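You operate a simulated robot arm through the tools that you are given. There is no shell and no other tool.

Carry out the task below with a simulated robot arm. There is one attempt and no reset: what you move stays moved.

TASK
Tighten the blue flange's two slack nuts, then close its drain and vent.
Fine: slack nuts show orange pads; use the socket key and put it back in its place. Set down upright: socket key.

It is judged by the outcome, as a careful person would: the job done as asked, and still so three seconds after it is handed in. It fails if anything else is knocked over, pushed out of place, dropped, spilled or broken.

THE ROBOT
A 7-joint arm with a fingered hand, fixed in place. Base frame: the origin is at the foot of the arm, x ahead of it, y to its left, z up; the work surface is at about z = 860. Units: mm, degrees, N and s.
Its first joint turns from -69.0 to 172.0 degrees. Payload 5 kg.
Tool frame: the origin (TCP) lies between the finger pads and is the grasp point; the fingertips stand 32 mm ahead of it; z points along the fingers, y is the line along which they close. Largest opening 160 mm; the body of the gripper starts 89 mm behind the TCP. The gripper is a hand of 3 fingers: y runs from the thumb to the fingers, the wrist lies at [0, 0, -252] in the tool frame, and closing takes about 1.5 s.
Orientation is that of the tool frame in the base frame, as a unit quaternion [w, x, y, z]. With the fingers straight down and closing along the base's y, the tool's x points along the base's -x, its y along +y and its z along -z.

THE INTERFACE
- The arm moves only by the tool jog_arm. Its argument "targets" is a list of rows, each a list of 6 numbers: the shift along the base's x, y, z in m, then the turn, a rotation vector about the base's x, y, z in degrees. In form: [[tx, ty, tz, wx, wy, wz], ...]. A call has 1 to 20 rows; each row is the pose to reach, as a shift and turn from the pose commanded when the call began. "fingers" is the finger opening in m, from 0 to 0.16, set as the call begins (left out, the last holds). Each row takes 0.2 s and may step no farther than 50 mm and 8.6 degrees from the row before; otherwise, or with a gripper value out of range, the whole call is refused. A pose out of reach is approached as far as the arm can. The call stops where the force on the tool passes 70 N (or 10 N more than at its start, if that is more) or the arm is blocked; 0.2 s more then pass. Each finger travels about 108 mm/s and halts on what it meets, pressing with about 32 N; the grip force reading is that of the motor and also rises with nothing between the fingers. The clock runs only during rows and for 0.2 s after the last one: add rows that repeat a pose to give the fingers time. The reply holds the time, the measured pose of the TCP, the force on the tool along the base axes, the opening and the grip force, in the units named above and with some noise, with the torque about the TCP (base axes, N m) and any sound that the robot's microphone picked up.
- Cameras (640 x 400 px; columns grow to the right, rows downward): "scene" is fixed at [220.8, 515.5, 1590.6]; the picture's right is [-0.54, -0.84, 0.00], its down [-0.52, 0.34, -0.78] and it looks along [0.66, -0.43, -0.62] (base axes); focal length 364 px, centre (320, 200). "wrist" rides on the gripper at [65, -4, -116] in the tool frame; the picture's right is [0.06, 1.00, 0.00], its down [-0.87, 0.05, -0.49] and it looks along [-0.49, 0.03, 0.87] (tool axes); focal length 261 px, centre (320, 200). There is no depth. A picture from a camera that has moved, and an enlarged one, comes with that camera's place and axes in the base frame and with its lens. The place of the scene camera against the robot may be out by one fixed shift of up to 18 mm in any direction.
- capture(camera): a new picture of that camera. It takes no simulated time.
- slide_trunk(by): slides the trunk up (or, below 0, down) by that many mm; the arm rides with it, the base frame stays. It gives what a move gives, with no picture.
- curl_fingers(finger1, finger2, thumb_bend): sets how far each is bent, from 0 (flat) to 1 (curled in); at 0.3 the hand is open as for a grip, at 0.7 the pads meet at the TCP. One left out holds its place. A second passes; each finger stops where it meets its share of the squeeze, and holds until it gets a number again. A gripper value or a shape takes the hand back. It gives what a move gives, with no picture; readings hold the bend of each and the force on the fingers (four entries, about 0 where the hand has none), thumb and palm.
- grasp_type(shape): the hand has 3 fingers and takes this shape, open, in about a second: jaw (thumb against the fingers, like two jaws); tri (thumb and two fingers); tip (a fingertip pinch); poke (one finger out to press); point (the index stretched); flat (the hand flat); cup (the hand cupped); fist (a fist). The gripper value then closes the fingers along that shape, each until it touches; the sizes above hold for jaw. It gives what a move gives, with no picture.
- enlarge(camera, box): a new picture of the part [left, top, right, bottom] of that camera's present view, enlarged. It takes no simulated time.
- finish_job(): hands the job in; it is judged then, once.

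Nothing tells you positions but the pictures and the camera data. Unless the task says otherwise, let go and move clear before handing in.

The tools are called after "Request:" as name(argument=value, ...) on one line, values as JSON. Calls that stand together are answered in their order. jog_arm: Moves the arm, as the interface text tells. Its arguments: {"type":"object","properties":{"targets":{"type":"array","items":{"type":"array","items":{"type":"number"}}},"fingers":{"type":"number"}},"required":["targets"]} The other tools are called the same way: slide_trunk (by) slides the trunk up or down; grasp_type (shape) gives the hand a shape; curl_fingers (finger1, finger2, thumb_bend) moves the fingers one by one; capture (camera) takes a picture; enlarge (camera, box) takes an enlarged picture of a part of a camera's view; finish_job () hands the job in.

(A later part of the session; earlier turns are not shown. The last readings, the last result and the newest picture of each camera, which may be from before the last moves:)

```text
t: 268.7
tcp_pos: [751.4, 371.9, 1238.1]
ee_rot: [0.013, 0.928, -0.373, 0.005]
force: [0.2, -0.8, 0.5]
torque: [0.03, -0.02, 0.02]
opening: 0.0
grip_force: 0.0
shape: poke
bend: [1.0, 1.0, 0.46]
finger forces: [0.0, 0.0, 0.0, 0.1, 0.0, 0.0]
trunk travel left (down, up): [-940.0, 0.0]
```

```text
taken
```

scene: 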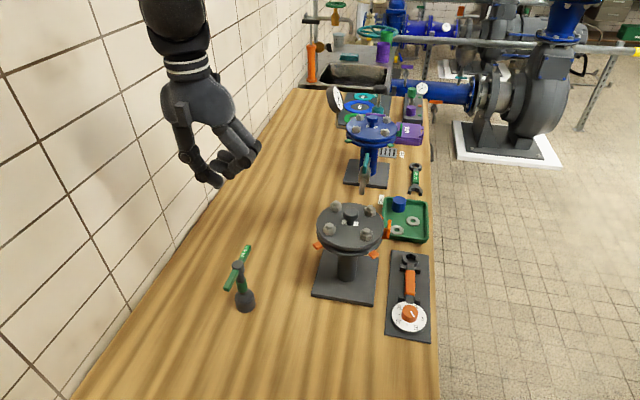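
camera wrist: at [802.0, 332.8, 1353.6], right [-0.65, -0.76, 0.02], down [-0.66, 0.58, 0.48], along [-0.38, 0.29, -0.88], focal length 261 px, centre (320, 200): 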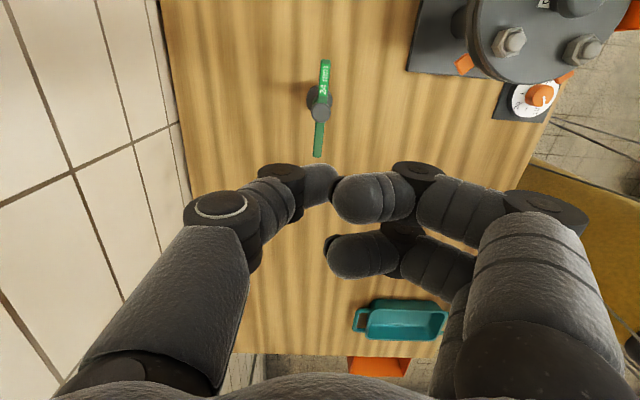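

"Poke" curls the fingers sideways, so it is not useful here. I'll use the closed jaw as a pusher instead and move above the drain lever, which I estimate at (923, -121, 995) along azimuth 132°.

Request:
grasp_type(shape="jaw")

Request:
jog_arm(targets=[[0.01, -0.04, 0, 0.8, -0.1, -2], [0.02, -0.085, 0, 1.6, -0.16, -4.2], [0.03, -0.13, 0, 1.6, -0.16, -4.2], [0.04, -0.175, 0, 1.6, -0.16, -4.2], [0.05, -0.22, 0, 1.6, -0.16, -4.2], [0.06, -0.265, 0, 1.6, -0.16, -4.2], [0.075, -0.31, 0, 1.6, -0.16, -4.2], [0.09, -0.355, 0, 1.6, -0.16, -4.2], [0.1, -0.4, 0, 1.6, -0.16, -4.2], [0.11, -0.445, 0, 1.6, -0.16, -4.2], [0.1185, -0.48, 0, 1.6, -0.16, -4.2], [0.1185, -0.5, 0, 1.6, -0.16, -4.2], [0.1185, -0.5, 0, 1.6, -0.16, -4.2]])

Request:
capture(camera="wrist")

```text
t: 269.6
tcp_pos: [751.3, 371.6, 1237.7]
ee_rot: [0.014, 0.928, -0.373, 0.005]
force: [-0.2, -0.7, 0.2]
torque: [-0.01, 0.03, -0.01]
opening: 160.0
grip_force: 0.1
shape: jaw
bend: [0.3, 0.3, 0.3]
finger forces: [0.1, 0.0, 0.0, 0.0, 0.0, 0.0]
trunk travel left (down, up): [-940.0, 0.0]
```

```text
t: 272.4
tcp_pos: [867.5, -129.3, 1237.8]
ee_rot: [0.0, 0.914, -0.407, 0.0]
force: [0.0, 0.4, 0.4]
torque: [-0.01, 0.02, 0.0]
opening: 159.8
grip_force: 0.0
shape: jaw
bend: [0.3, 0.3, 0.3]
finger forces: [0.1, 0.0, 0.0, 0.1, 0.0, 0.0]
trunk travel left (down, up): [-940.0, 0.0]
```

```text
taken
camera wrist: at [915.7, -175.4, 1352.6], right [-0.7, -0.71, 0.0], down [-0.62, 0.61, 0.49], along [-0.35, 0.34, -0.87], focal length 261 px, centre (320, 200)
```

wrist: 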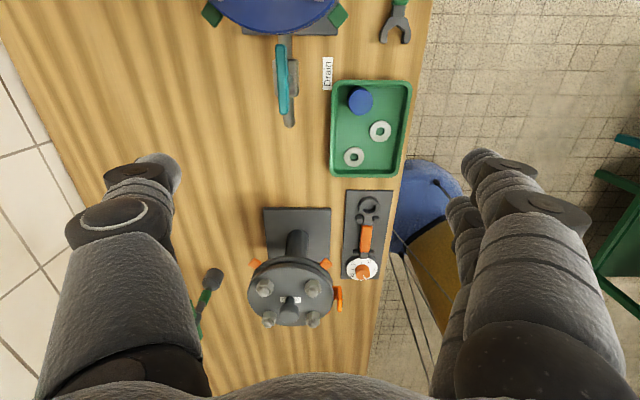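

The drain valve is in view. I'll enlarge to measure the lever.

Request:
enlarge(camera="wrist", box=[230, 20, 350, 140])

Request:
enlarge(camera="scene", box=[330, 110, 420, 210])

```text
3.33 times, centred on (290, 80) of wrist
camera zoom: at [915.7, -175.4, 1352.6], right [-0.7, -0.71, 0.0], down [-0.62, 0.61, 0.49], along [-0.35, 0.34, -0.87], focal length 869 px, centre (420, 600)
```

zoom: 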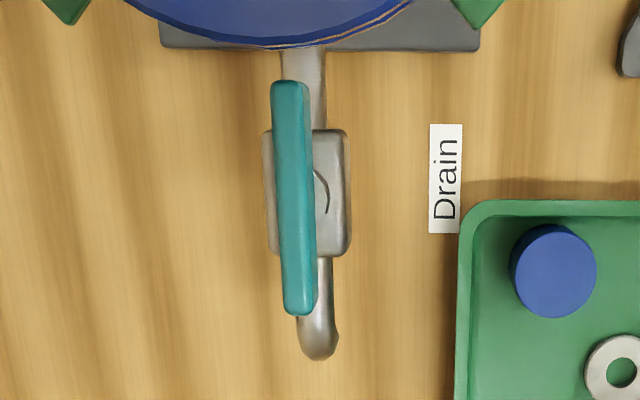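

```text
4.00 times, centred on (375, 160) of scene
camera zoom: at [220.8, 515.5, 1590.6], right [-0.54, -0.84, 0.0], down [-0.52, 0.34, -0.78], along [0.66, -0.43, -0.62], focal length 1455 px, centre (100, 360)
```

zoom: 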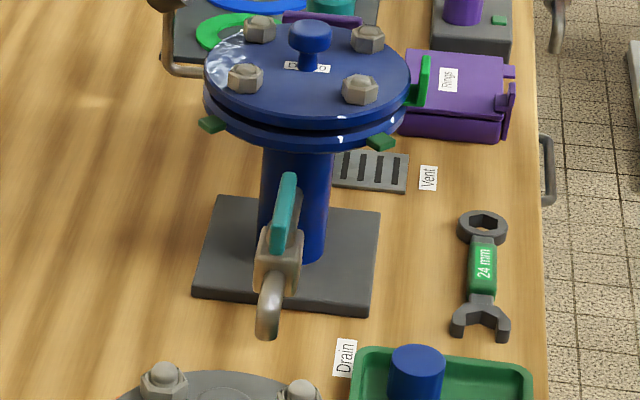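

The stem is at (925.3, -121.5), lever top about z 1000, along azimuth 134°. I'll close the fingers and descend beside the lever's outer end on the robot side.

Request:
jog_arm(targets=[[0.0046, -0.0019, 0, 0, 0, 0], [0.0046, -0.0019, 0, 0, 0, 0], [0.0046, -0.0019, 0, 0, 0, 0], [0.0046, -0.0019, -0.04, 0, 0, 0], [0.0046, -0.0019, -0.085, 0, 0, 0], [0.0046, -0.0019, -0.13, 0, 0, 0], [0.0046, -0.0019, -0.175, 0, 0, 0], [0.0046, -0.0019, -0.205, 0, 0, 0], [0.0046, -0.0019, -0.205, 0, 0, 0]], fingers=0.0)

Request:
capture(camera="wrist")

Request:
enlarge(camera="scene", box=[330, 110, 420, 210])

```text
t: 274.4
tcp_pos: [873.7, -132.1, 1032.5]
ee_rot: [0.0, 0.913, -0.407, 0.0]
force: [0.5, -0.3, 0.5]
torque: [0.0, -0.01, 0.03]
opening: 0.0
grip_force: 31.7
shape: jaw
bend: [0.65, 0.65, 0.67]
finger forces: [0.1, 0.0, 0.0, 0.1, 0.0, 0.1]
trunk travel left (down, up): [-940.0, 0.0]
```

```text
taken
camera wrist: at [920.8, -176.8, 1147.3], right [-0.7, -0.71, 0.0], down [-0.62, 0.61, 0.49], along [-0.35, 0.34, -0.87], focal length 261 px, centre (320, 200)
```

wrist: 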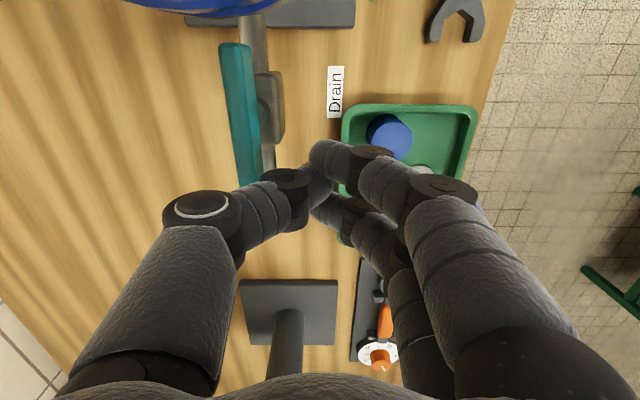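

```text
4.00 times, centred on (375, 160) of scene
camera zoom: at [220.8, 515.5, 1590.6], right [-0.54, -0.84, 0.0], down [-0.52, 0.34, -0.78], along [0.66, -0.43, -0.62], focal length 1455 px, centre (100, 360)
```

zoom: 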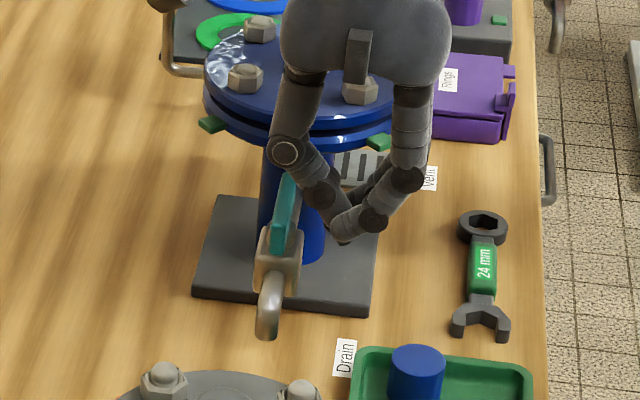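

I'll lower another 20 mm so the fingertips overlap the lever, then push it gently.

Request:
jog_arm(targets=[[0, 0, -0.01, 0, 0, 0], [0, 0, -0.02, 0, 0, 0], [0.006, 0.0055, -0.02, 0, 0, 0], [0.012, 0.011, -0.02, 0, 0, 0], [0.016, 0.0145, -0.02, 0, 0, 0], [0.016, 0.0145, -0.02, 0, 0, 0]])

Request:
capture(camera="wrist")

Request:
enlarge(camera="scene", box=[330, 110, 420, 210])

```text
t: 275.8
tcp_pos: [888.6, -116.9, 1013.7]
ee_rot: [-0.001, 0.914, -0.406, 0.0]
force: [-5.5, -1.6, 7.2]
torque: [0.1, -0.13, 0.06]
opening: 0.0
grip_force: 32.3
shape: jaw
bend: [0.65, 0.65, 0.67]
finger forces: [0.0, 0.1, 0.0, 0.0, 8.4, 0.1]
trunk travel left (down, up): [-940.0, 0.0]
```

```text
taken
camera wrist: at [936.5, -162.5, 1128.9], right [-0.7, -0.71, 0.0], down [-0.62, 0.61, 0.49], along [-0.35, 0.35, -0.87], focal length 261 px, centre (320, 200)
```

wrist: 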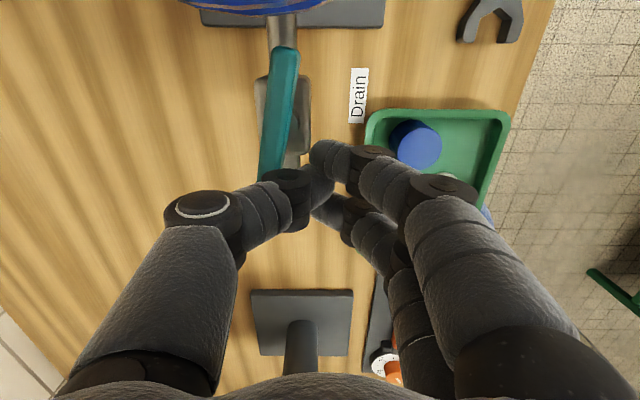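

```text
4.00 times, centred on (375, 160) of scene
camera zoom: at [220.8, 515.5, 1590.6], right [-0.54, -0.84, 0.0], down [-0.52, 0.34, -0.78], along [0.66, -0.43, -0.62], focal length 1455 px, centre (100, 360)
```

zoom: 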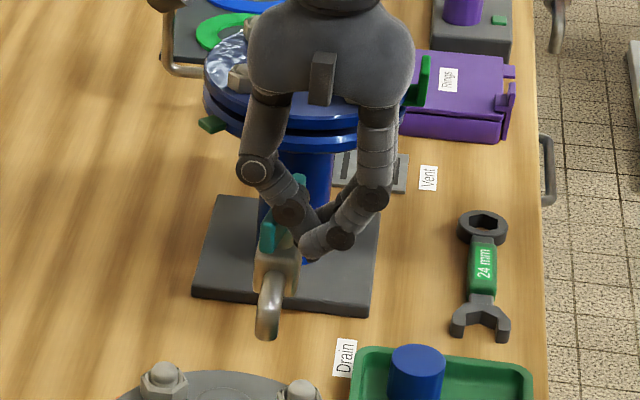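

The lever is turning clockwise with light force. I'll follow it around the stem.

Request:
jog_arm(targets=[[-0.0003, 0.0056, 0, 0, 0, -6], [0.0009, 0.0094, 0, 0, 0, -12], [0.0026, 0.013, 0, 0, 0, -18], [0.0046, 0.0165, 0, 0, 0, -24], [0.007, 0.0197, 0, 0, 0, -30], [0.007, 0.0197, 0, 0, 0, -30]])

Request:
capture(camera="wrist")

Request:
enlarge(camera="scene", box=[330, 110, 420, 210])

```text
t: 277.2
tcp_pos: [895.6, -96.5, 1013.7]
ee_rot: [-0.001, 0.777, -0.629, 0.0]
force: [-4.0, 0.1, 8.8]
torque: [0.02, -0.15, 0.02]
opening: 0.1
grip_force: 32.4
shape: jaw
bend: [0.65, 0.65, 0.67]
finger forces: [0.0, 0.0, 0.0, 0.1, 8.8, 0.0]
trunk travel left (down, up): [-940.0, 0.0]
```

```text
taken
camera wrist: at [914.1, -159.6, 1128.6], right [-0.96, -0.27, 0.0], down [-0.23, 0.84, 0.49], along [-0.13, 0.47, -0.87], focal length 261 px, centre (320, 200)
```

wrist: 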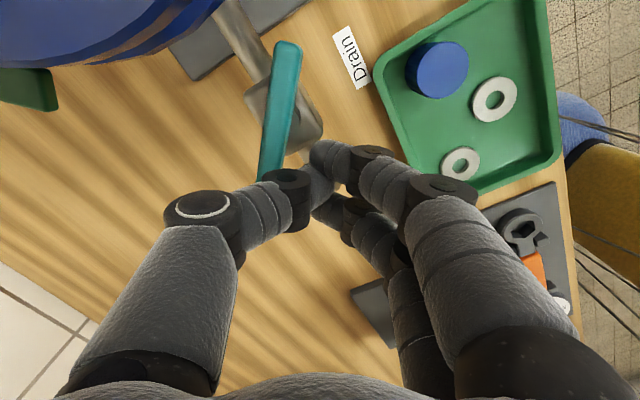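

```text
4.00 times, centred on (375, 160) of scene
camera zoom: at [220.8, 515.5, 1590.6], right [-0.54, -0.84, 0.0], down [-0.52, 0.34, -0.78], along [0.66, -0.43, -0.62], focal length 1455 px, centre (100, 360)
```

zoom: 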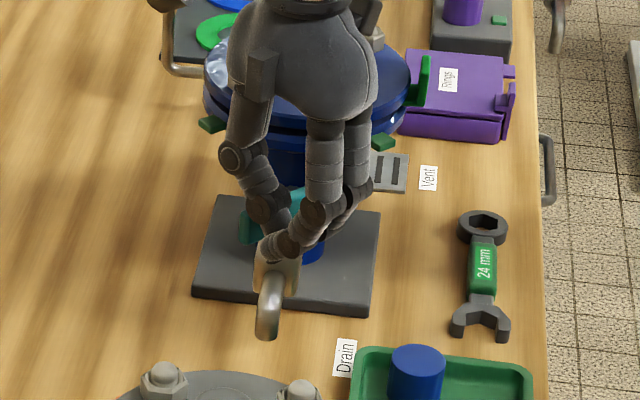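

The lever follows smoothly. Continuing the arc.

Request:
jog_arm(targets=[[0.0027, 0.003, 0, 0, 0, -6], [0.0057, 0.0057, 0, 0, 0, -12], [0.0089, 0.008, 0, 0, 0, -18], [0.0124, 0.01, 0, 0, 0, -24], [0.0162, 0.0116, 0, 0, 0, -30], [0.02, 0.0129, 0, 0, 0, -36], [0.02, 0.0129, 0, 0, 0, -36]])

Request:
capture(camera="wrist")

Request:
enlarge(camera="scene", box=[330, 110, 420, 210])

```text
t: 278.8
tcp_pos: [916.1, -84.0, 1013.6]
ee_rot: [0.0, -0.544, 0.839, -0.001]
force: [-3.8, 2.0, 8.4]
torque: [-0.09, -0.13, -0.02]
opening: 0.2
grip_force: 31.8
shape: jaw
bend: [0.65, 0.65, 0.67]
finger forces: [0.0, 0.0, 0.0, 0.0, 9.9, 0.0]
trunk travel left (down, up): [-940.0, 0.0]
```

```text
taken
camera wrist: at [893.8, -144.8, 1128.6], right [-0.94, 0.35, 0.0], down [0.3, 0.82, 0.49], along [0.17, 0.46, -0.87], focal length 261 px, centre (320, 200)
```

wrist: 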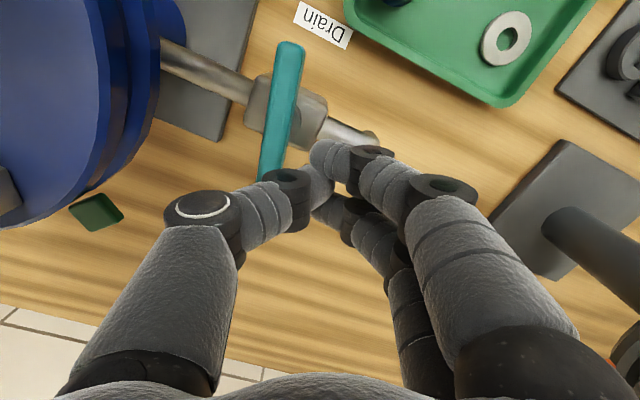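

```text
4.00 times, centred on (375, 160) of scene
camera zoom: at [220.8, 515.5, 1590.6], right [-0.54, -0.84, 0.0], down [-0.52, 0.34, -0.78], along [0.66, -0.43, -0.62], focal length 1455 px, centre (100, 360)
```

zoom: 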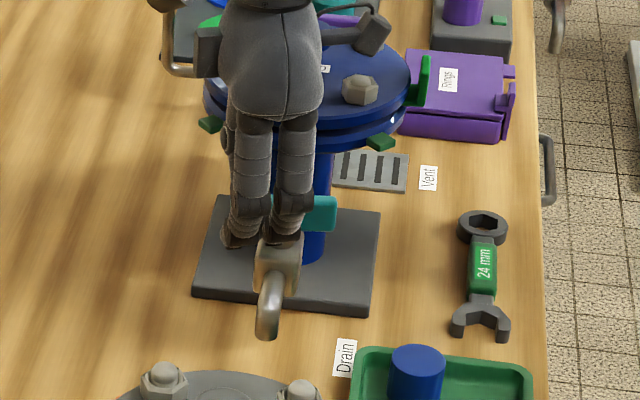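

The lever has turned about 77°. A little more to reach its stop.

Request:
jog_arm(targets=[[0.002, 0.0004, 0, 0, 0, -3], [0.0039, 0.0008, 0, 0, 0, -6], [0.0059, 0.001, 0, 0, 0, -9], [0.0079, 0.0012, 0, 0, 0, -12], [0.0079, 0.0012, 0, 0, 0, -12]])

Request:
capture(camera="wrist")

```text
t: 280.0
tcp_pos: [923.9, -81.4, 1013.5]
ee_rot: [0.001, -0.454, 0.891, -0.001]
force: [-7.0, 5.8, 8.5]
torque: [-0.06, -0.08, 0.04]
opening: 0.2
grip_force: 32.3
shape: jaw
bend: [0.65, 0.65, 0.68]
finger forces: [0.0, 0.0, 0.0, 0.0, 12.2, 0.0]
trunk travel left (down, up): [-940.0, 0.0]
```

```text
taken
camera wrist: at [889.1, -137.2, 1128.5], right [-0.84, 0.54, 0.0], down [0.47, 0.74, 0.49], along [0.26, 0.41, -0.87], focal length 261 px, centre (320, 200)
```

wrist: 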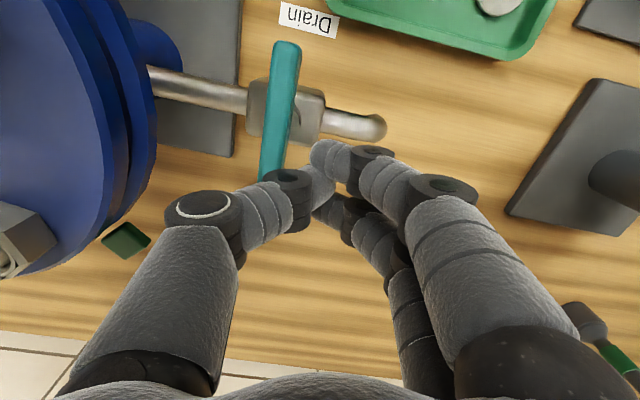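

The lever is nearly perpendicular (about 87°). I'll push gently a bit more until the stop is felt.

Request:
jog_arm(targets=[[0.0015, 0.0, 0, 0, 0, -2], [0.0031, 0.0, 0, 0, 0, -5], [0.0045, -0.0002, 0, 0, 0, -7], [0.0045, -0.0002, 0, 0, 0, -7]])

Request:
capture(camera="wrist")

```text
t: 281.0
tcp_pos: [927.3, -82.3, 1013.6]
ee_rot: [0.0, -0.398, 0.917, -0.001]
force: [-15.7, 11.3, 5.9]
torque: [0.03, 0.09, -0.06]
opening: 0.0
grip_force: 32.2
shape: jaw
bend: [0.65, 0.65, 0.67]
finger forces: [0.0, 0.0, 0.0, 0.0, 50.8, 0.0]
trunk travel left (down, up): [-940.0, 0.0]
```

```text
taken
camera wrist: at [886.7, -132.1, 1129.0], right [-0.77, 0.63, 0.0], down [0.55, 0.67, 0.49], along [0.31, 0.38, -0.87], focal length 261 px, centre (320, 200)
```

wrist: 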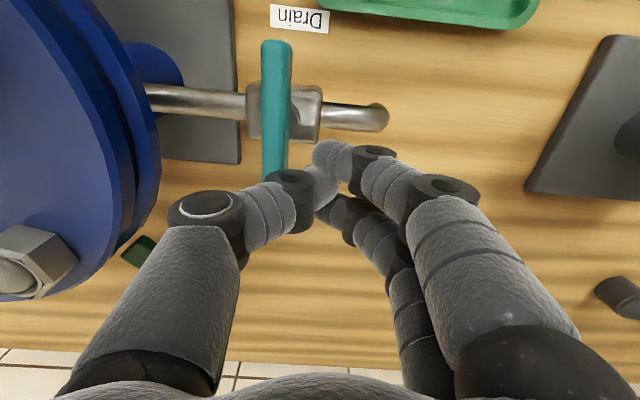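

The drain lever is at its stop, perpendicular to the pipe: the drain is closed. I'll back away from it, rise, and verify from the scene camera.

Request:
jog_arm(targets=[[-0.012, 0.011, 0, 0, 0, 0], [-0.03, 0.028, 0.005, 0, 0, 0], [-0.03, 0.028, 0.045, 0, 0, 0], [-0.03, 0.028, 0.09, 0, 0, 0], [-0.03, 0.028, 0.135, 0, 0, 0], [-0.03, 0.028, 0.18, 0, 0, 0], [-0.03, 0.028, 0.22, 0, 0, 0]])

Request:
enlarge(camera="scene", box=[330, 110, 420, 210])

Request:
capture(camera="wrist")

```text
t: 282.6
tcp_pos: [897.6, -56.8, 1234.0]
ee_rot: [0.0, -0.398, 0.917, -0.001]
force: [-0.3, 0.1, 0.2]
torque: [-0.02, -0.02, 0.0]
opening: 0.1
grip_force: 32.3
shape: jaw
bend: [0.65, 0.65, 0.67]
finger forces: [0.1, 0.0, 0.0, 0.0, 0.0, 0.1]
trunk travel left (down, up): [-940.0, 0.0]
```

```text
4.00 times, centred on (375, 160) of scene
camera zoom: at [220.8, 515.5, 1590.6], right [-0.54, -0.84, 0.0], down [-0.52, 0.34, -0.78], along [0.66, -0.43, -0.62], focal length 1455 px, centre (100, 360)
```

zoom: 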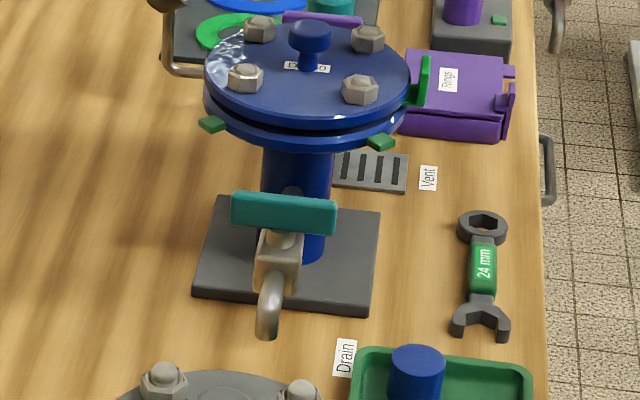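

```text
taken
camera wrist: at [856.4, -105.8, 1348.6], right [-0.77, 0.64, 0.0], down [0.55, 0.67, 0.49], along [0.31, 0.38, -0.87], focal length 261 px, centre (320, 200)
```

wrist: 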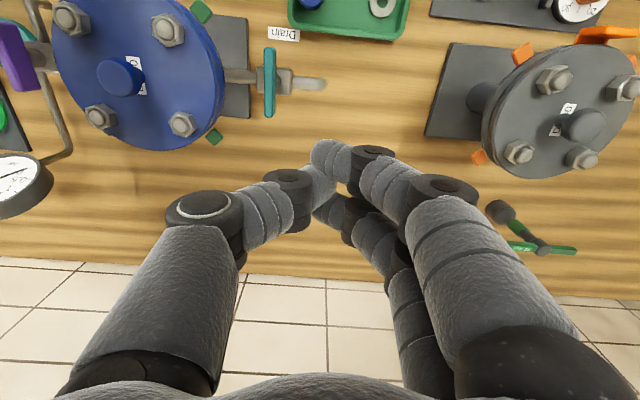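

The drain is closed. Now the vent: its lever is around (1133, -330, 1002), so I need the hand tilted outward. I'll move over there at a safe height while tilting 40°.

Request:
jog_arm(targets=[[0.0238, -0.033, 0, 2.9, -2.7, 0], [0.0476, -0.066, 0, 5.8, -5.5, 0], [0.0714, -0.099, 0, 8.8, -8.2, 0], [0.0952, -0.132, 0, 11.7, -10.9, 0], [0.119, -0.165, 0, 14.6, -13.7, 0], [0.1428, -0.198, 0, 17.5, -16.4, 0], [0.1666, -0.231, -0.01, 20.4, -19.1, 0], [0.1904, -0.264, -0.03, 23.4, -21.8, 0], [0.2142, -0.297, -0.05, 26.3, -24.6, 0], [0.228, -0.33, -0.07, 29.2, -27.3, 0], [0.228, -0.33, -0.07, 29.2, -27.3, 0]])

Request:
capture(camera="wrist")

Request:
capture(camera="scene")

```text
t: 285.0
tcp_pos: [1127.0, -386.0, 1163.3]
ee_rot: [0.314, -0.375, 0.862, 0.136]
force: [0.8, -0.3, -0.4]
torque: [-0.04, 0.02, 0.02]
opening: 0.0
grip_force: 32.0
shape: jaw
bend: [0.65, 0.65, 0.67]
finger forces: [0.1, 0.0, 0.1, 0.0, 0.0, 0.0]
trunk travel left (down, up): [-940.0, 0.0]
```

```text
taken
camera wrist: at [1044.9, -478.5, 1208.8], right [-0.76, 0.65, -0.04], down [0.2, 0.29, 0.94], along [0.62, 0.7, -0.35], focal length 261 px, centre (320, 200)
```

wrist: 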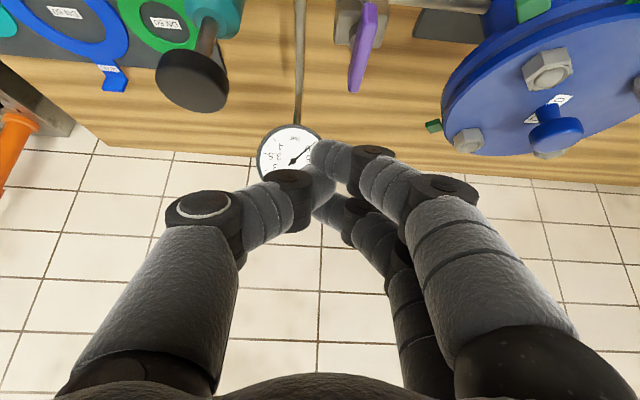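

```text
taken
```

scene: 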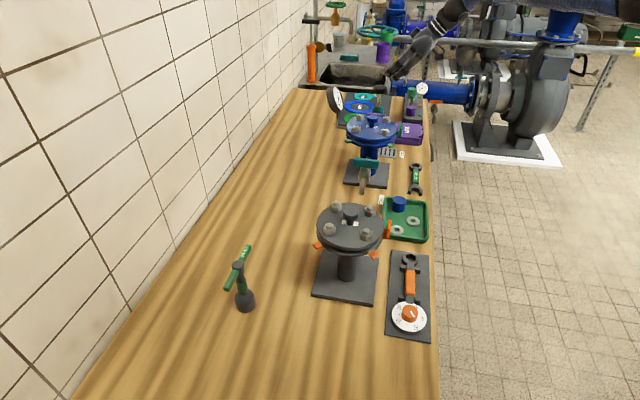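

The vent lever (purple) is in view, with the pump knob to its right and the gauge behind. I'll enlarge to measure the lever.

Request:
enlarge(camera="wrist", box=[260, 0, 460, 130])

```text
3.08 times, centred on (360, 65) of wrist
camera zoom: at [1044.9, -478.5, 1208.8], right [-0.76, 0.65, -0.04], down [0.2, 0.29, 0.94], along [0.62, 0.7, -0.35], focal length 802 px, centre (197, 615)
```

zoom: 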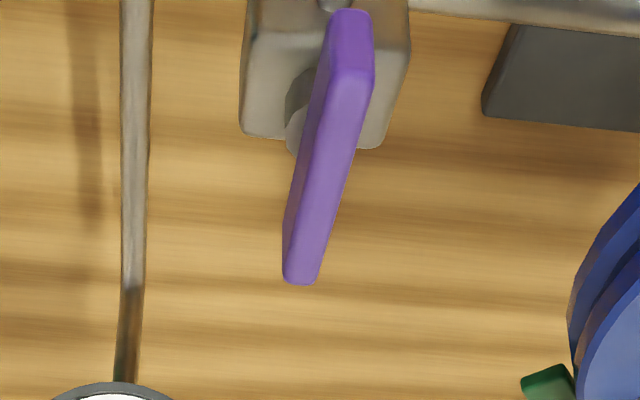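

The vent lever runs along azimuth 45°, centred near (1131, -328), top about z 1010. I'll descend on the right-hand side of its near end.

Request:
jog_arm(targets=[[0.0051, -0.0014, -0.04, 0, 0, 0], [0.0051, -0.0014, -0.08, 0, 0, 0], [0.0051, -0.0014, -0.115, 0, 0, 0], [0.0051, -0.0014, -0.115, 0, 0, 0]])

Request:
capture(camera="wrist")

Request:
enlarge(camera="scene", box=[330, 50, 450, 150])

```text
t: 286.0
tcp_pos: [1131.4, -389.0, 1046.7]
ee_rot: [0.314, -0.375, 0.862, 0.136]
force: [0.6, 0.1, 0.2]
torque: [0.02, -0.01, 0.01]
opening: 0.0
grip_force: 31.7
shape: jaw
bend: [0.65, 0.65, 0.67]
finger forces: [0.1, 0.0, 0.1, 0.1, 0.0, 0.0]
trunk travel left (down, up): [-940.0, 0.0]
```

```text
taken
camera wrist: at [1049.7, -481.2, 1093.9], right [-0.76, 0.65, -0.04], down [0.2, 0.29, 0.94], along [0.62, 0.7, -0.35], focal length 261 px, centre (320, 200)
```

wrist: 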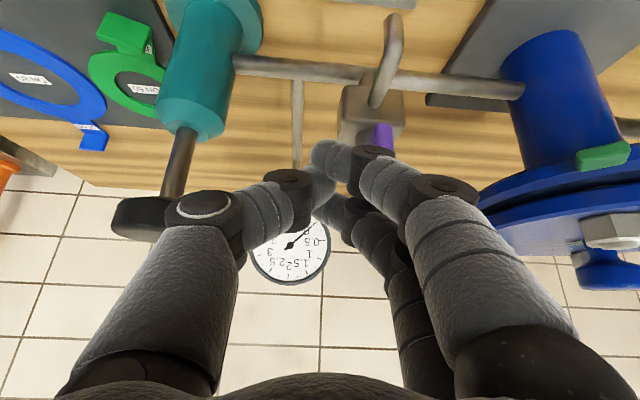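

```text
4.00 times, centred on (390, 100) of scene
camera zoom: at [220.8, 515.5, 1590.6], right [-0.54, -0.84, 0.0], down [-0.52, 0.34, -0.78], along [0.66, -0.43, -0.62], focal length 1455 px, centre (40, 600)
```

zoom: 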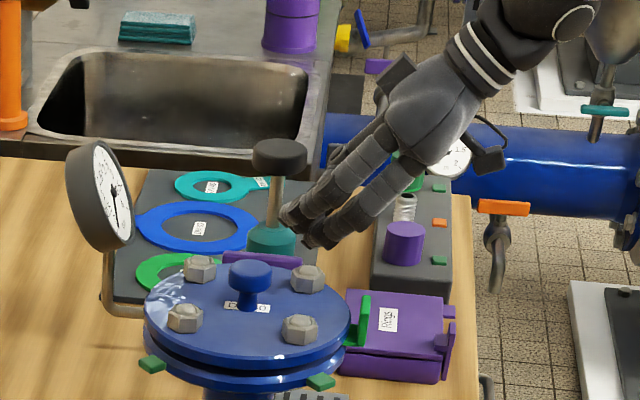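

The cluster is on the pump side of the lever as intended. I'll go down the remaining 30 mm and then push left.

Request:
jog_arm(targets=[[0, 0, -0.015, 0, 0, 0], [0, 0, -0.031, 0, 0, 0], [-0.006, 0.006, -0.031, 0, 0, 0], [-0.011, 0.011, -0.031, 0, 0, 0], [-0.011, 0.011, -0.031, 0, 0, 0]])

Request:
capture(camera="wrist")

Request:
enlarge(camera="wrist", box=[280, 20, 480, 200])

```text
t: 287.2
tcp_pos: [1119.9, -375.6, 1016.5]
ee_rot: [0.314, -0.375, 0.862, 0.136]
force: [0.8, -4.3, 4.9]
torque: [0.16, 0.08, 0.03]
opening: 0.1
grip_force: 31.8
shape: jaw
bend: [0.65, 0.65, 0.67]
finger forces: [0.0, 6.3, 0.0, 0.0, 0.1, 0.0]
trunk travel left (down, up): [-940.0, 0.0]
```

```text
taken
camera wrist: at [1039.2, -470.3, 1063.1], right [-0.76, 0.65, -0.04], down [0.2, 0.29, 0.94], along [0.62, 0.7, -0.35], focal length 261 px, centre (320, 200)
```

wrist: 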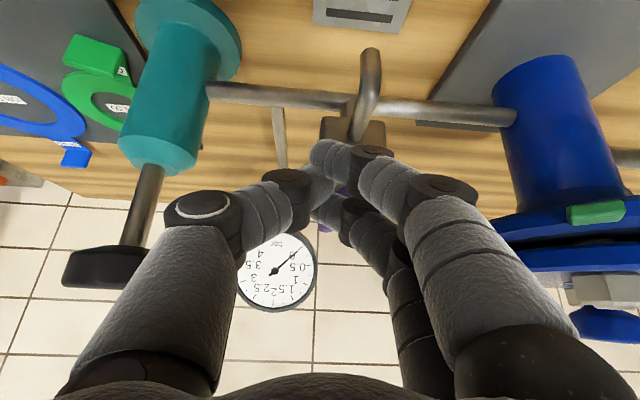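

```text
2.22 times, centred on (380, 110) of wrist
camera zoom: at [1039.2, -470.3, 1063.1], right [-0.76, 0.65, -0.04], down [0.2, 0.29, 0.94], along [0.62, 0.7, -0.35], focal length 579 px, centre (187, 400)
```

zoom: 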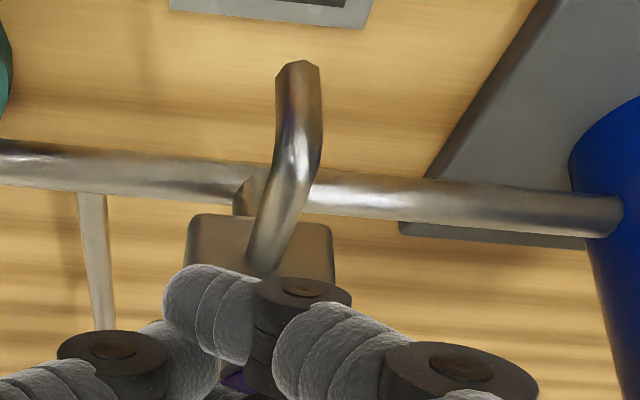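

A finger has touched something (6 N). I'll check the scene view to see how the fingers sit relative to the lever.

Request:
enlarge(camera="scene", box=[345, 75, 415, 135])

```text
6.67 times, centred on (380, 105) of scene
camera zoom: at [220.8, 515.5, 1590.6], right [-0.54, -0.84, 0.0], down [-0.52, 0.34, -0.78], along [0.66, -0.43, -0.62], focal length 2424 px, centre (-80, 833)
```

zoom: 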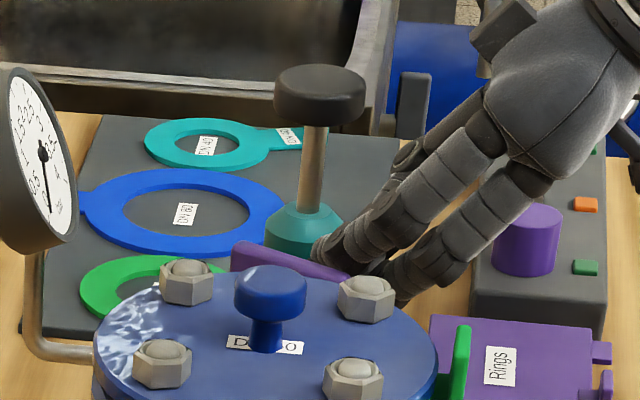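

The lever has begun to turn clockwise, but a finger is pushing close to the stem and a bit low. I'll back off slightly, raise 10 mm so the nearer finger pushes the lever's end, and approach again.

Request:
jog_arm(targets=[[0.004, -0.004, 0, 0, 0, 0], [0.004, -0.004, 0.01, 0, 0, 0], [-0.001, 0.005, 0.01, 0, 0, 0], [-0.0023, 0.008, 0.01, 0, 0, 0], [-0.0023, 0.008, 0.01, 0, 0, 0]])

Request:
enlarge(camera="scene", box=[345, 75, 415, 135])

Request:
capture(camera="wrist")

```text
t: 288.4
tcp_pos: [1118.7, -368.3, 1026.6]
ee_rot: [0.314, -0.375, 0.862, 0.136]
force: [0.0, 0.0, 0.0]
torque: [0.01, 0.0, -0.02]
opening: 0.0
grip_force: 32.3
shape: jaw
bend: [0.65, 0.65, 0.67]
finger forces: [0.0, 0.0, 0.0, 0.1, 0.1, 0.0]
trunk travel left (down, up): [-940.0, 0.0]
```

```text
6.67 times, centred on (380, 105) of scene
camera zoom: at [220.8, 515.5, 1590.6], right [-0.54, -0.84, 0.0], down [-0.52, 0.34, -0.78], along [0.66, -0.43, -0.62], focal length 2424 px, centre (-80, 833)
```

zoom: 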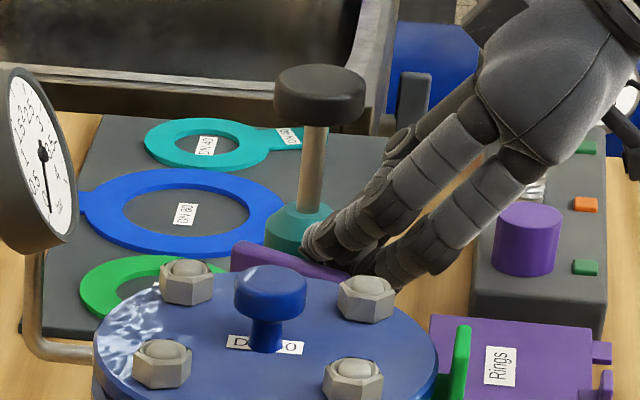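

```text
taken
camera wrist: at [1037.6, -461.5, 1073.0], right [-0.76, 0.65, -0.04], down [0.2, 0.29, 0.94], along [0.62, 0.7, -0.35], focal length 261 px, centre (320, 200)
```

wrist: 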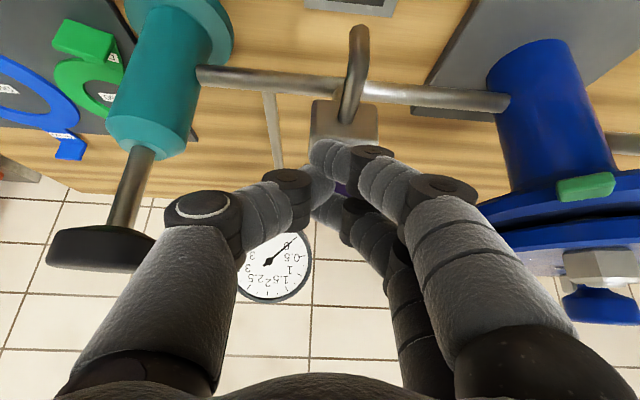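

The stem is really nearer (1126, -339), and the higher second finger hangs right over it. I'll back off upward, curl that finger out of the way, and use only the first finger as the pusher.

Request:
jog_arm(targets=[[0.005, -0.005, 0.01, 0, 0, 0], [0.01, -0.01, 0.03, 0, 0, 0], [0.01, -0.02, 0.06, 0, 0, 0]])

Request:
curl_fingers(finger1=0.62, finger2=1.0, thumb_bend=0.8)

Request:
capture(camera="wrist")

Request:
enlarge(camera="scene", box=[345, 55, 425, 135])

```text
t: 289.2
tcp_pos: [1128.0, -387.8, 1085.7]
ee_rot: [0.314, -0.374, 0.862, 0.136]
force: [-0.3, 0.7, 0.0]
torque: [0.0, 0.03, 0.0]
opening: 0.0
grip_force: 31.9
shape: jaw
bend: [0.65, 0.65, 0.67]
finger forces: [0.0, 0.0, 0.0, 0.0, 0.0, 0.1]
trunk travel left (down, up): [-940.0, 0.0]
```

```text
t: 290.2
tcp_pos: [1129.5, -388.0, 1086.8]
ee_rot: [0.314, -0.375, 0.862, 0.136]
force: [-0.6, 1.0, 0.5]
torque: [-0.01, -0.01, 0.0]
opening: 17.7
grip_force: 0.1
shape: fingers
bend: [0.62, 0.76, 0.77]
finger forces: [0.0, 0.0, 0.1, 0.1, 0.0, 0.0]
trunk travel left (down, up): [-940.0, 0.0]
```

```text
taken
camera wrist: at [1048.0, -481.6, 1132.3], right [-0.76, 0.65, -0.04], down [0.2, 0.29, 0.94], along [0.62, 0.7, -0.35], focal length 261 px, centre (320, 200)
```

wrist: 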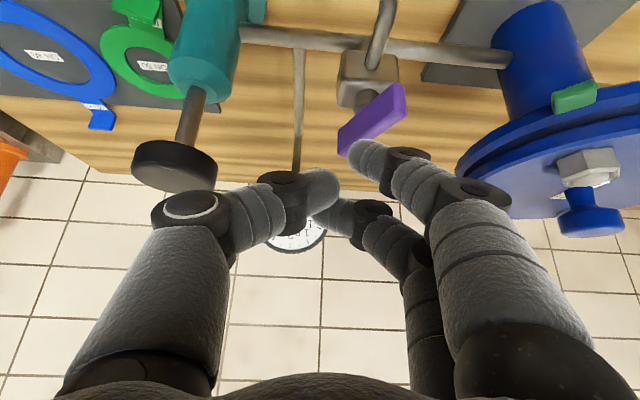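

```text
5.00 times, centred on (385, 95) of scene
camera zoom: at [220.8, 515.5, 1590.6], right [-0.54, -0.84, 0.0], down [-0.52, 0.34, -0.78], along [0.66, -0.43, -0.62], focal length 1818 px, centre (-5, 725)
```

zoom: 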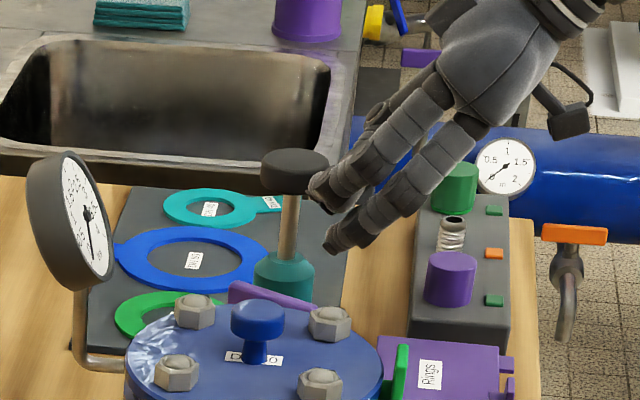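

Now I see the lever clearly: centred at (1127, -341), rotated about 20° already. I'll set finger 1 against the thumb and keep finger 2 curled.

Request:
curl_fingers(finger1=0.68, finger2=1.0, thumb_bend=0.68)

Request:
capture(camera="wrist")

Request:
enlarge(camera="scene", box=[345, 55, 425, 135])

```text
t: 291.2
tcp_pos: [1129.3, -388.9, 1087.1]
ee_rot: [0.314, -0.374, 0.862, 0.136]
force: [0.0, -1.1, -0.4]
torque: [-0.01, -0.01, 0.02]
opening: 19.2
grip_force: 0.1
shape: fingers
bend: [0.68, 1.0, 0.68]
finger forces: [0.1, 0.0, 0.0, 0.0, 0.0, 0.1]
trunk travel left (down, up): [-940.0, 0.0]
```

```text
taken
camera wrist: at [1048.2, -481.5, 1132.2], right [-0.76, 0.65, -0.04], down [0.2, 0.29, 0.94], along [0.62, 0.7, -0.35], focal length 261 px, centre (320, 200)
```

wrist: 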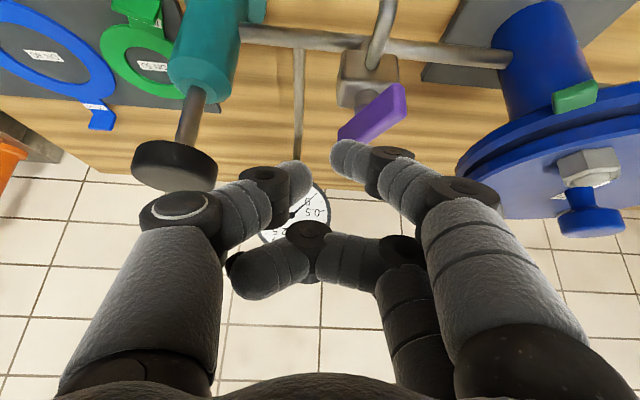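

```text
5.00 times, centred on (385, 95) of scene
camera zoom: at [220.8, 515.5, 1590.6], right [-0.54, -0.84, 0.0], down [-0.52, 0.34, -0.78], along [0.66, -0.43, -0.62], focal length 1818 px, centre (-5, 725)
```

zoom: 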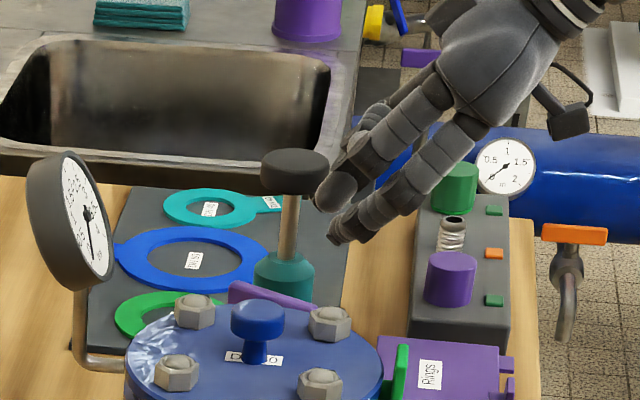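

I'll curl the thumb as well so only finger 1 sticks out, then come down beside the lever's near end.

Request:
curl_fingers(finger1=0.66, finger2=1.0, thumb_bend=1.0)

Request:
jog_arm(targets=[[-0.009, -0.002, 0, 0, 0, 0], [-0.009, -0.002, -0.02, 0, 0, 0], [-0.009, -0.002, -0.04, 0, 0, 0], [-0.009, -0.002, -0.055, 0, 0, 0], [-0.009, -0.002, -0.055, 0, 0, 0]])

Request:
capture(camera="wrist")

Request:
enlarge(camera="scene", box=[345, 65, 425, 135])

```text
t: 292.2
tcp_pos: [1130.0, -387.4, 1086.0]
ee_rot: [0.314, -0.375, 0.862, 0.136]
force: [0.5, -0.1, 0.4]
torque: [-0.02, -0.01, 0.02]
opening: 19.3
grip_force: 0.1
shape: fingers
bend: [0.66, 1.0, 0.88]
finger forces: [0.1, 0.1, 0.1, 0.0, 0.0, 0.0]
trunk travel left (down, up): [-940.0, 0.0]
```

```text
t: 293.4
tcp_pos: [1121.5, -390.1, 1032.0]
ee_rot: [0.314, -0.374, 0.862, 0.135]
force: [0.3, -0.7, -0.8]
torque: [-0.01, 0.01, 0.01]
opening: 19.2
grip_force: 0.1
shape: fingers
bend: [0.66, 1.0, 0.88]
finger forces: [0.0, 0.0, 0.1, 0.0, 0.1, 0.0]
trunk travel left (down, up): [-940.0, 0.0]
```

```text
taken
camera wrist: at [1039.2, -483.5, 1077.6], right [-0.76, 0.65, -0.04], down [0.2, 0.29, 0.94], along [0.62, 0.7, -0.35], focal length 261 px, centre (320, 200)
```

wrist: 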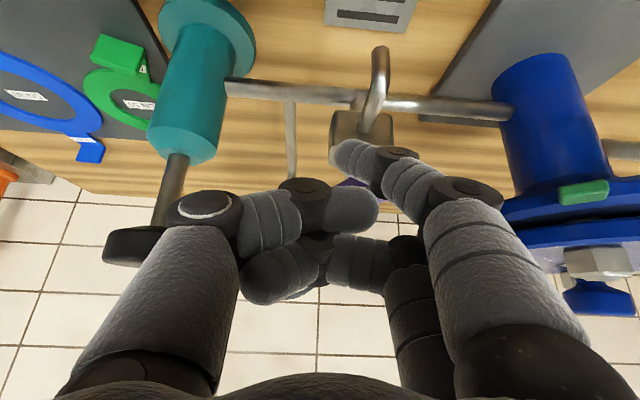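

```text
5.71 times, centred on (385, 100) of scene
camera zoom: at [220.8, 515.5, 1590.6], right [-0.54, -0.84, 0.0], down [-0.52, 0.34, -0.78], along [0.66, -0.43, -0.62], focal length 2078 px, centre (-51, 771)
```

zoom: 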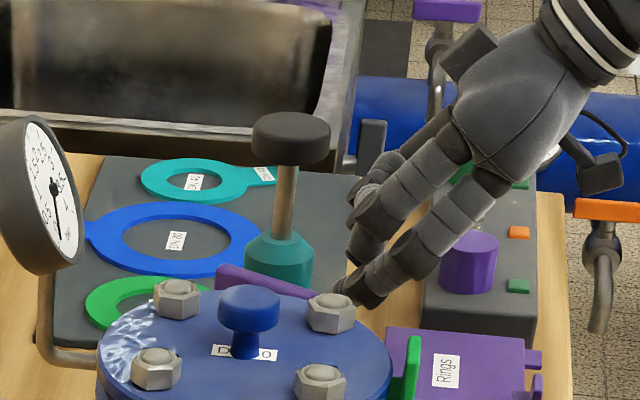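

Finger 1 is beside the lever's near end. I'll push it around in small steps.

Request:
jog_arm(targets=[[-0.003, 0.005, 0, 0, 0, 0], [-0.006, 0.0105, 0, 0, 0, 0], [-0.0103, 0.0143, 0, 0, 0, 0], [-0.0137, 0.0186, 0, 0, 0, 0], [-0.0164, 0.0234, 0, 0, 0, 0], [-0.0164, 0.0234, 0, 0, 0, 0]])

Request:
capture(camera="wrist")

Request:
enlarge(camera="scene", box=[345, 65, 425, 135])

```text
t: 294.8
tcp_pos: [1103.1, -367.0, 1030.2]
ee_rot: [0.313, -0.375, 0.862, 0.136]
force: [-0.5, -3.5, -0.1]
torque: [-0.14, 0.05, 0.04]
opening: 19.0
grip_force: 1.4
shape: fingers
bend: [0.67, 1.0, 0.88]
finger forces: [3.3, 0.0, 0.1, 0.2, 0.1, 0.0]
trunk travel left (down, up): [-940.0, 0.0]
```

```text
taken
camera wrist: at [1022.4, -460.9, 1077.3], right [-0.76, 0.65, -0.04], down [0.2, 0.29, 0.94], along [0.62, 0.7, -0.35], focal length 261 px, centre (320, 200)
```

wrist: 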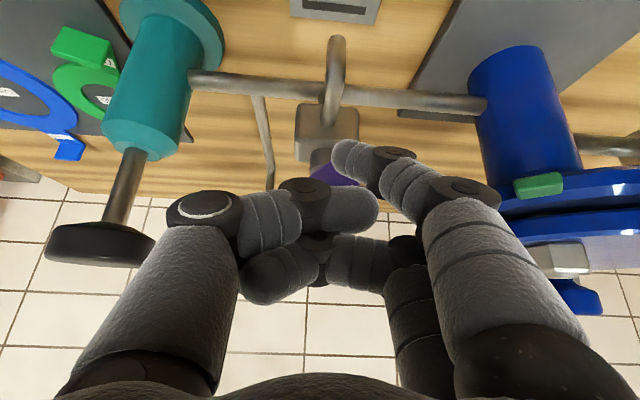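

```text
5.71 times, centred on (385, 100) of scene
camera zoom: at [220.8, 515.5, 1590.6], right [-0.54, -0.84, 0.0], down [-0.52, 0.34, -0.78], along [0.66, -0.43, -0.62], focal length 2078 px, centre (-51, 771)
```

zoom: 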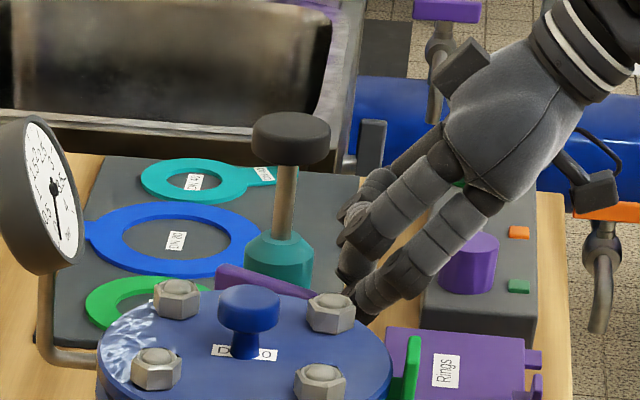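

Light contact (3.5 N). I'll continue along the arc.

Request:
jog_arm(targets=[[-0.0019, 0.0052, 0, 0, 0, 0], [-0.0028, 0.0107, 0, 0, 0, 0], [-0.0027, 0.0163, 0, 0, 0, 0], [-0.0027, 0.0163, 0, 0, 0, 0]])

Request:
capture(camera="wrist")

Request:
enlarge(camera="scene", box=[345, 65, 425, 135])

```text
t: 295.8
tcp_pos: [1100.9, -350.4, 1031.1]
ee_rot: [0.314, -0.376, 0.861, 0.136]
force: [-1.1, -2.0, 0.9]
torque: [-0.04, 0.05, -0.01]
opening: 18.9
grip_force: 0.8
shape: fingers
bend: [0.67, 1.0, 0.88]
finger forces: [1.6, 0.0, 0.1, 0.0, 0.1, 0.0]
trunk travel left (down, up): [-940.0, 0.0]
```

```text
taken
camera wrist: at [1020.1, -442.9, 1077.5], right [-0.76, 0.65, -0.04], down [0.2, 0.29, 0.94], along [0.62, 0.71, -0.35], focal length 261 px, centre (320, 200)
```

wrist: 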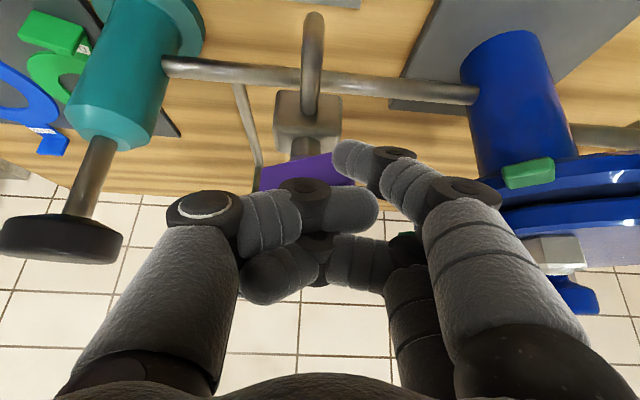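

```text
5.71 times, centred on (385, 100) of scene
camera zoom: at [220.8, 515.5, 1590.6], right [-0.54, -0.84, 0.0], down [-0.52, 0.34, -0.78], along [0.66, -0.43, -0.62], focal length 2078 px, centre (-51, 771)
```

zoom: 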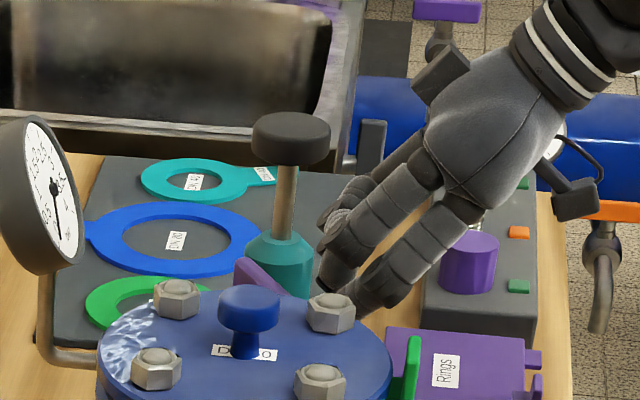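

The lever is now about 61° around. Continuing toward perpendicular.

Request:
jog_arm(targets=[[0.0006, 0.0027, 0, 0, 0, 0], [0.0011, 0.0054, 0, 0, 0, 0], [0.002, 0.008, 0, 0, 0, 0], [0.003, 0.0106, 0, 0, 0, 0], [0.003, 0.0106, 0, 0, 0, 0]])

Request:
capture(camera="wrist")

```text
t: 297.0
tcp_pos: [1103.7, -339.9, 1030.6]
ee_rot: [0.314, -0.375, 0.861, 0.137]
force: [-2.0, -2.6, -0.8]
torque: [-0.09, 0.06, 0.03]
opening: 18.9
grip_force: 1.6
shape: fingers
bend: [0.67, 1.0, 0.88]
finger forces: [3.9, 0.0, 0.0, 0.0, 0.0, 0.1]
trunk travel left (down, up): [-940.0, 0.0]
```

```text
taken
camera wrist: at [1022.6, -433.3, 1077.6], right [-0.76, 0.65, -0.04], down [0.2, 0.29, 0.94], along [0.62, 0.7, -0.35], focal length 261 px, centre (320, 200)
```

wrist: 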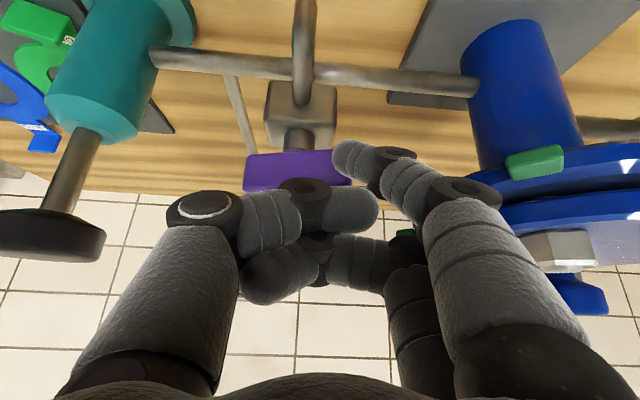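

About 71° now. A bit further.

Request:
jog_arm(targets=[[0.0014, 0.0024, 0, 0, 0, 0], [0.0028, 0.0047, 0, 0, 0, 0], [0.0046, 0.0068, 0, 0, 0, 0], [0.0065, 0.0089, 0, 0, 0, 0], [0.0065, 0.0089, 0, 0, 0, 0]])

Request:
capture(camera="wrist")

```text
t: 298.2
tcp_pos: [1108.6, -332.1, 1031.7]
ee_rot: [0.314, -0.374, 0.862, 0.136]
force: [-12.0, -9.4, -0.9]
torque: [-0.36, 0.4, 0.3]
opening: 19.1
grip_force: 7.8
shape: fingers
bend: [0.68, 1.0, 0.88]
finger forces: [15.7, 0.1, 0.0, 0.0, 0.0, 0.0]
trunk travel left (down, up): [-940.0, 0.0]
```

```text
taken
camera wrist: at [1027.8, -426.1, 1077.7], right [-0.76, 0.65, -0.04], down [0.2, 0.29, 0.93], along [0.62, 0.7, -0.35], focal length 261 px, centre (320, 200)
```

wrist: 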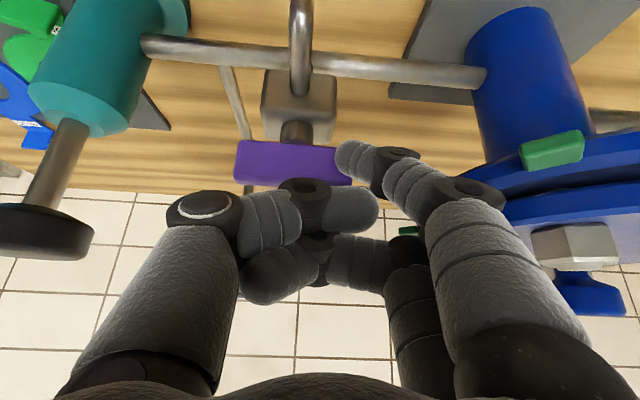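

The lever is parallel to the main pipe now and the force is rising at its stop. I'll press slightly more to be sure it's fully closed.

Request:
jog_arm(targets=[[0.001, 0.0015, 0, 0, 0, 0], [0.002, 0.003, 0, 0, 0, 0], [0.002, 0.003, 0, 0, 0, 0]])

Request:
capture(camera="wrist")

Request:
enlarge(camera="wrist", box=[200, 0, 400, 200])

```text
t: 299.0
tcp_pos: [1108.6, -330.6, 1030.8]
ee_rot: [0.313, -0.373, 0.863, 0.135]
force: [-32.5, -26.6, -4.2]
torque: [-0.96, 1.03, 0.76]
opening: 18.1
grip_force: 20.5
shape: fingers
bend: [0.7, 1.0, 0.88]
finger forces: [41.5, 0.0, 0.0, 0.0, 0.0, 0.1]
trunk travel left (down, up): [-940.0, 0.0]
```

```text
taken
camera wrist: at [1028.1, -425.1, 1077.1], right [-0.76, 0.65, -0.04], down [0.2, 0.29, 0.93], along [0.62, 0.7, -0.35], focal length 261 px, centre (320, 200)
```

wrist: 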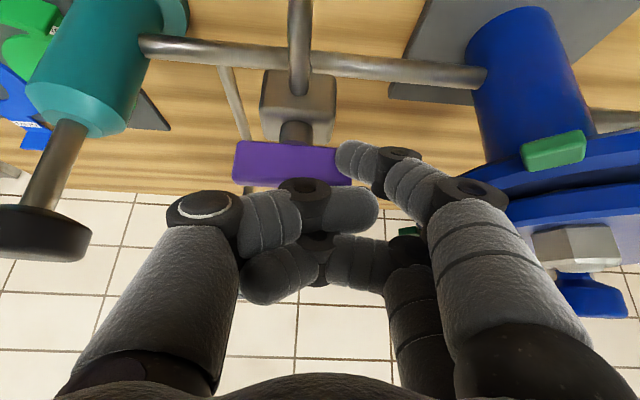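

```text
2.00 times, centred on (300, 100) of wrist
camera zoom: at [1028.1, -425.1, 1077.1], right [-0.76, 0.65, -0.04], down [0.2, 0.29, 0.93], along [0.62, 0.7, -0.35], focal length 521 px, centre (360, 400)
```

zoom: 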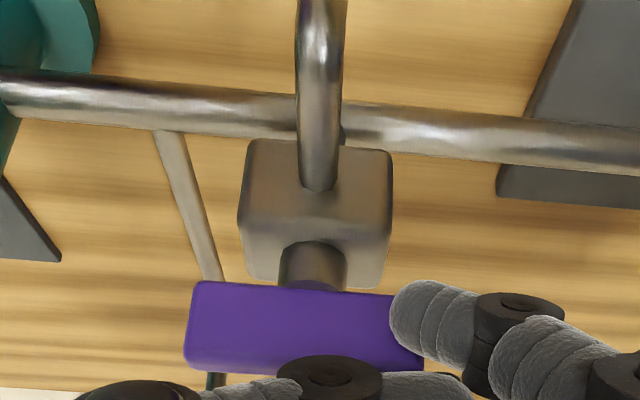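

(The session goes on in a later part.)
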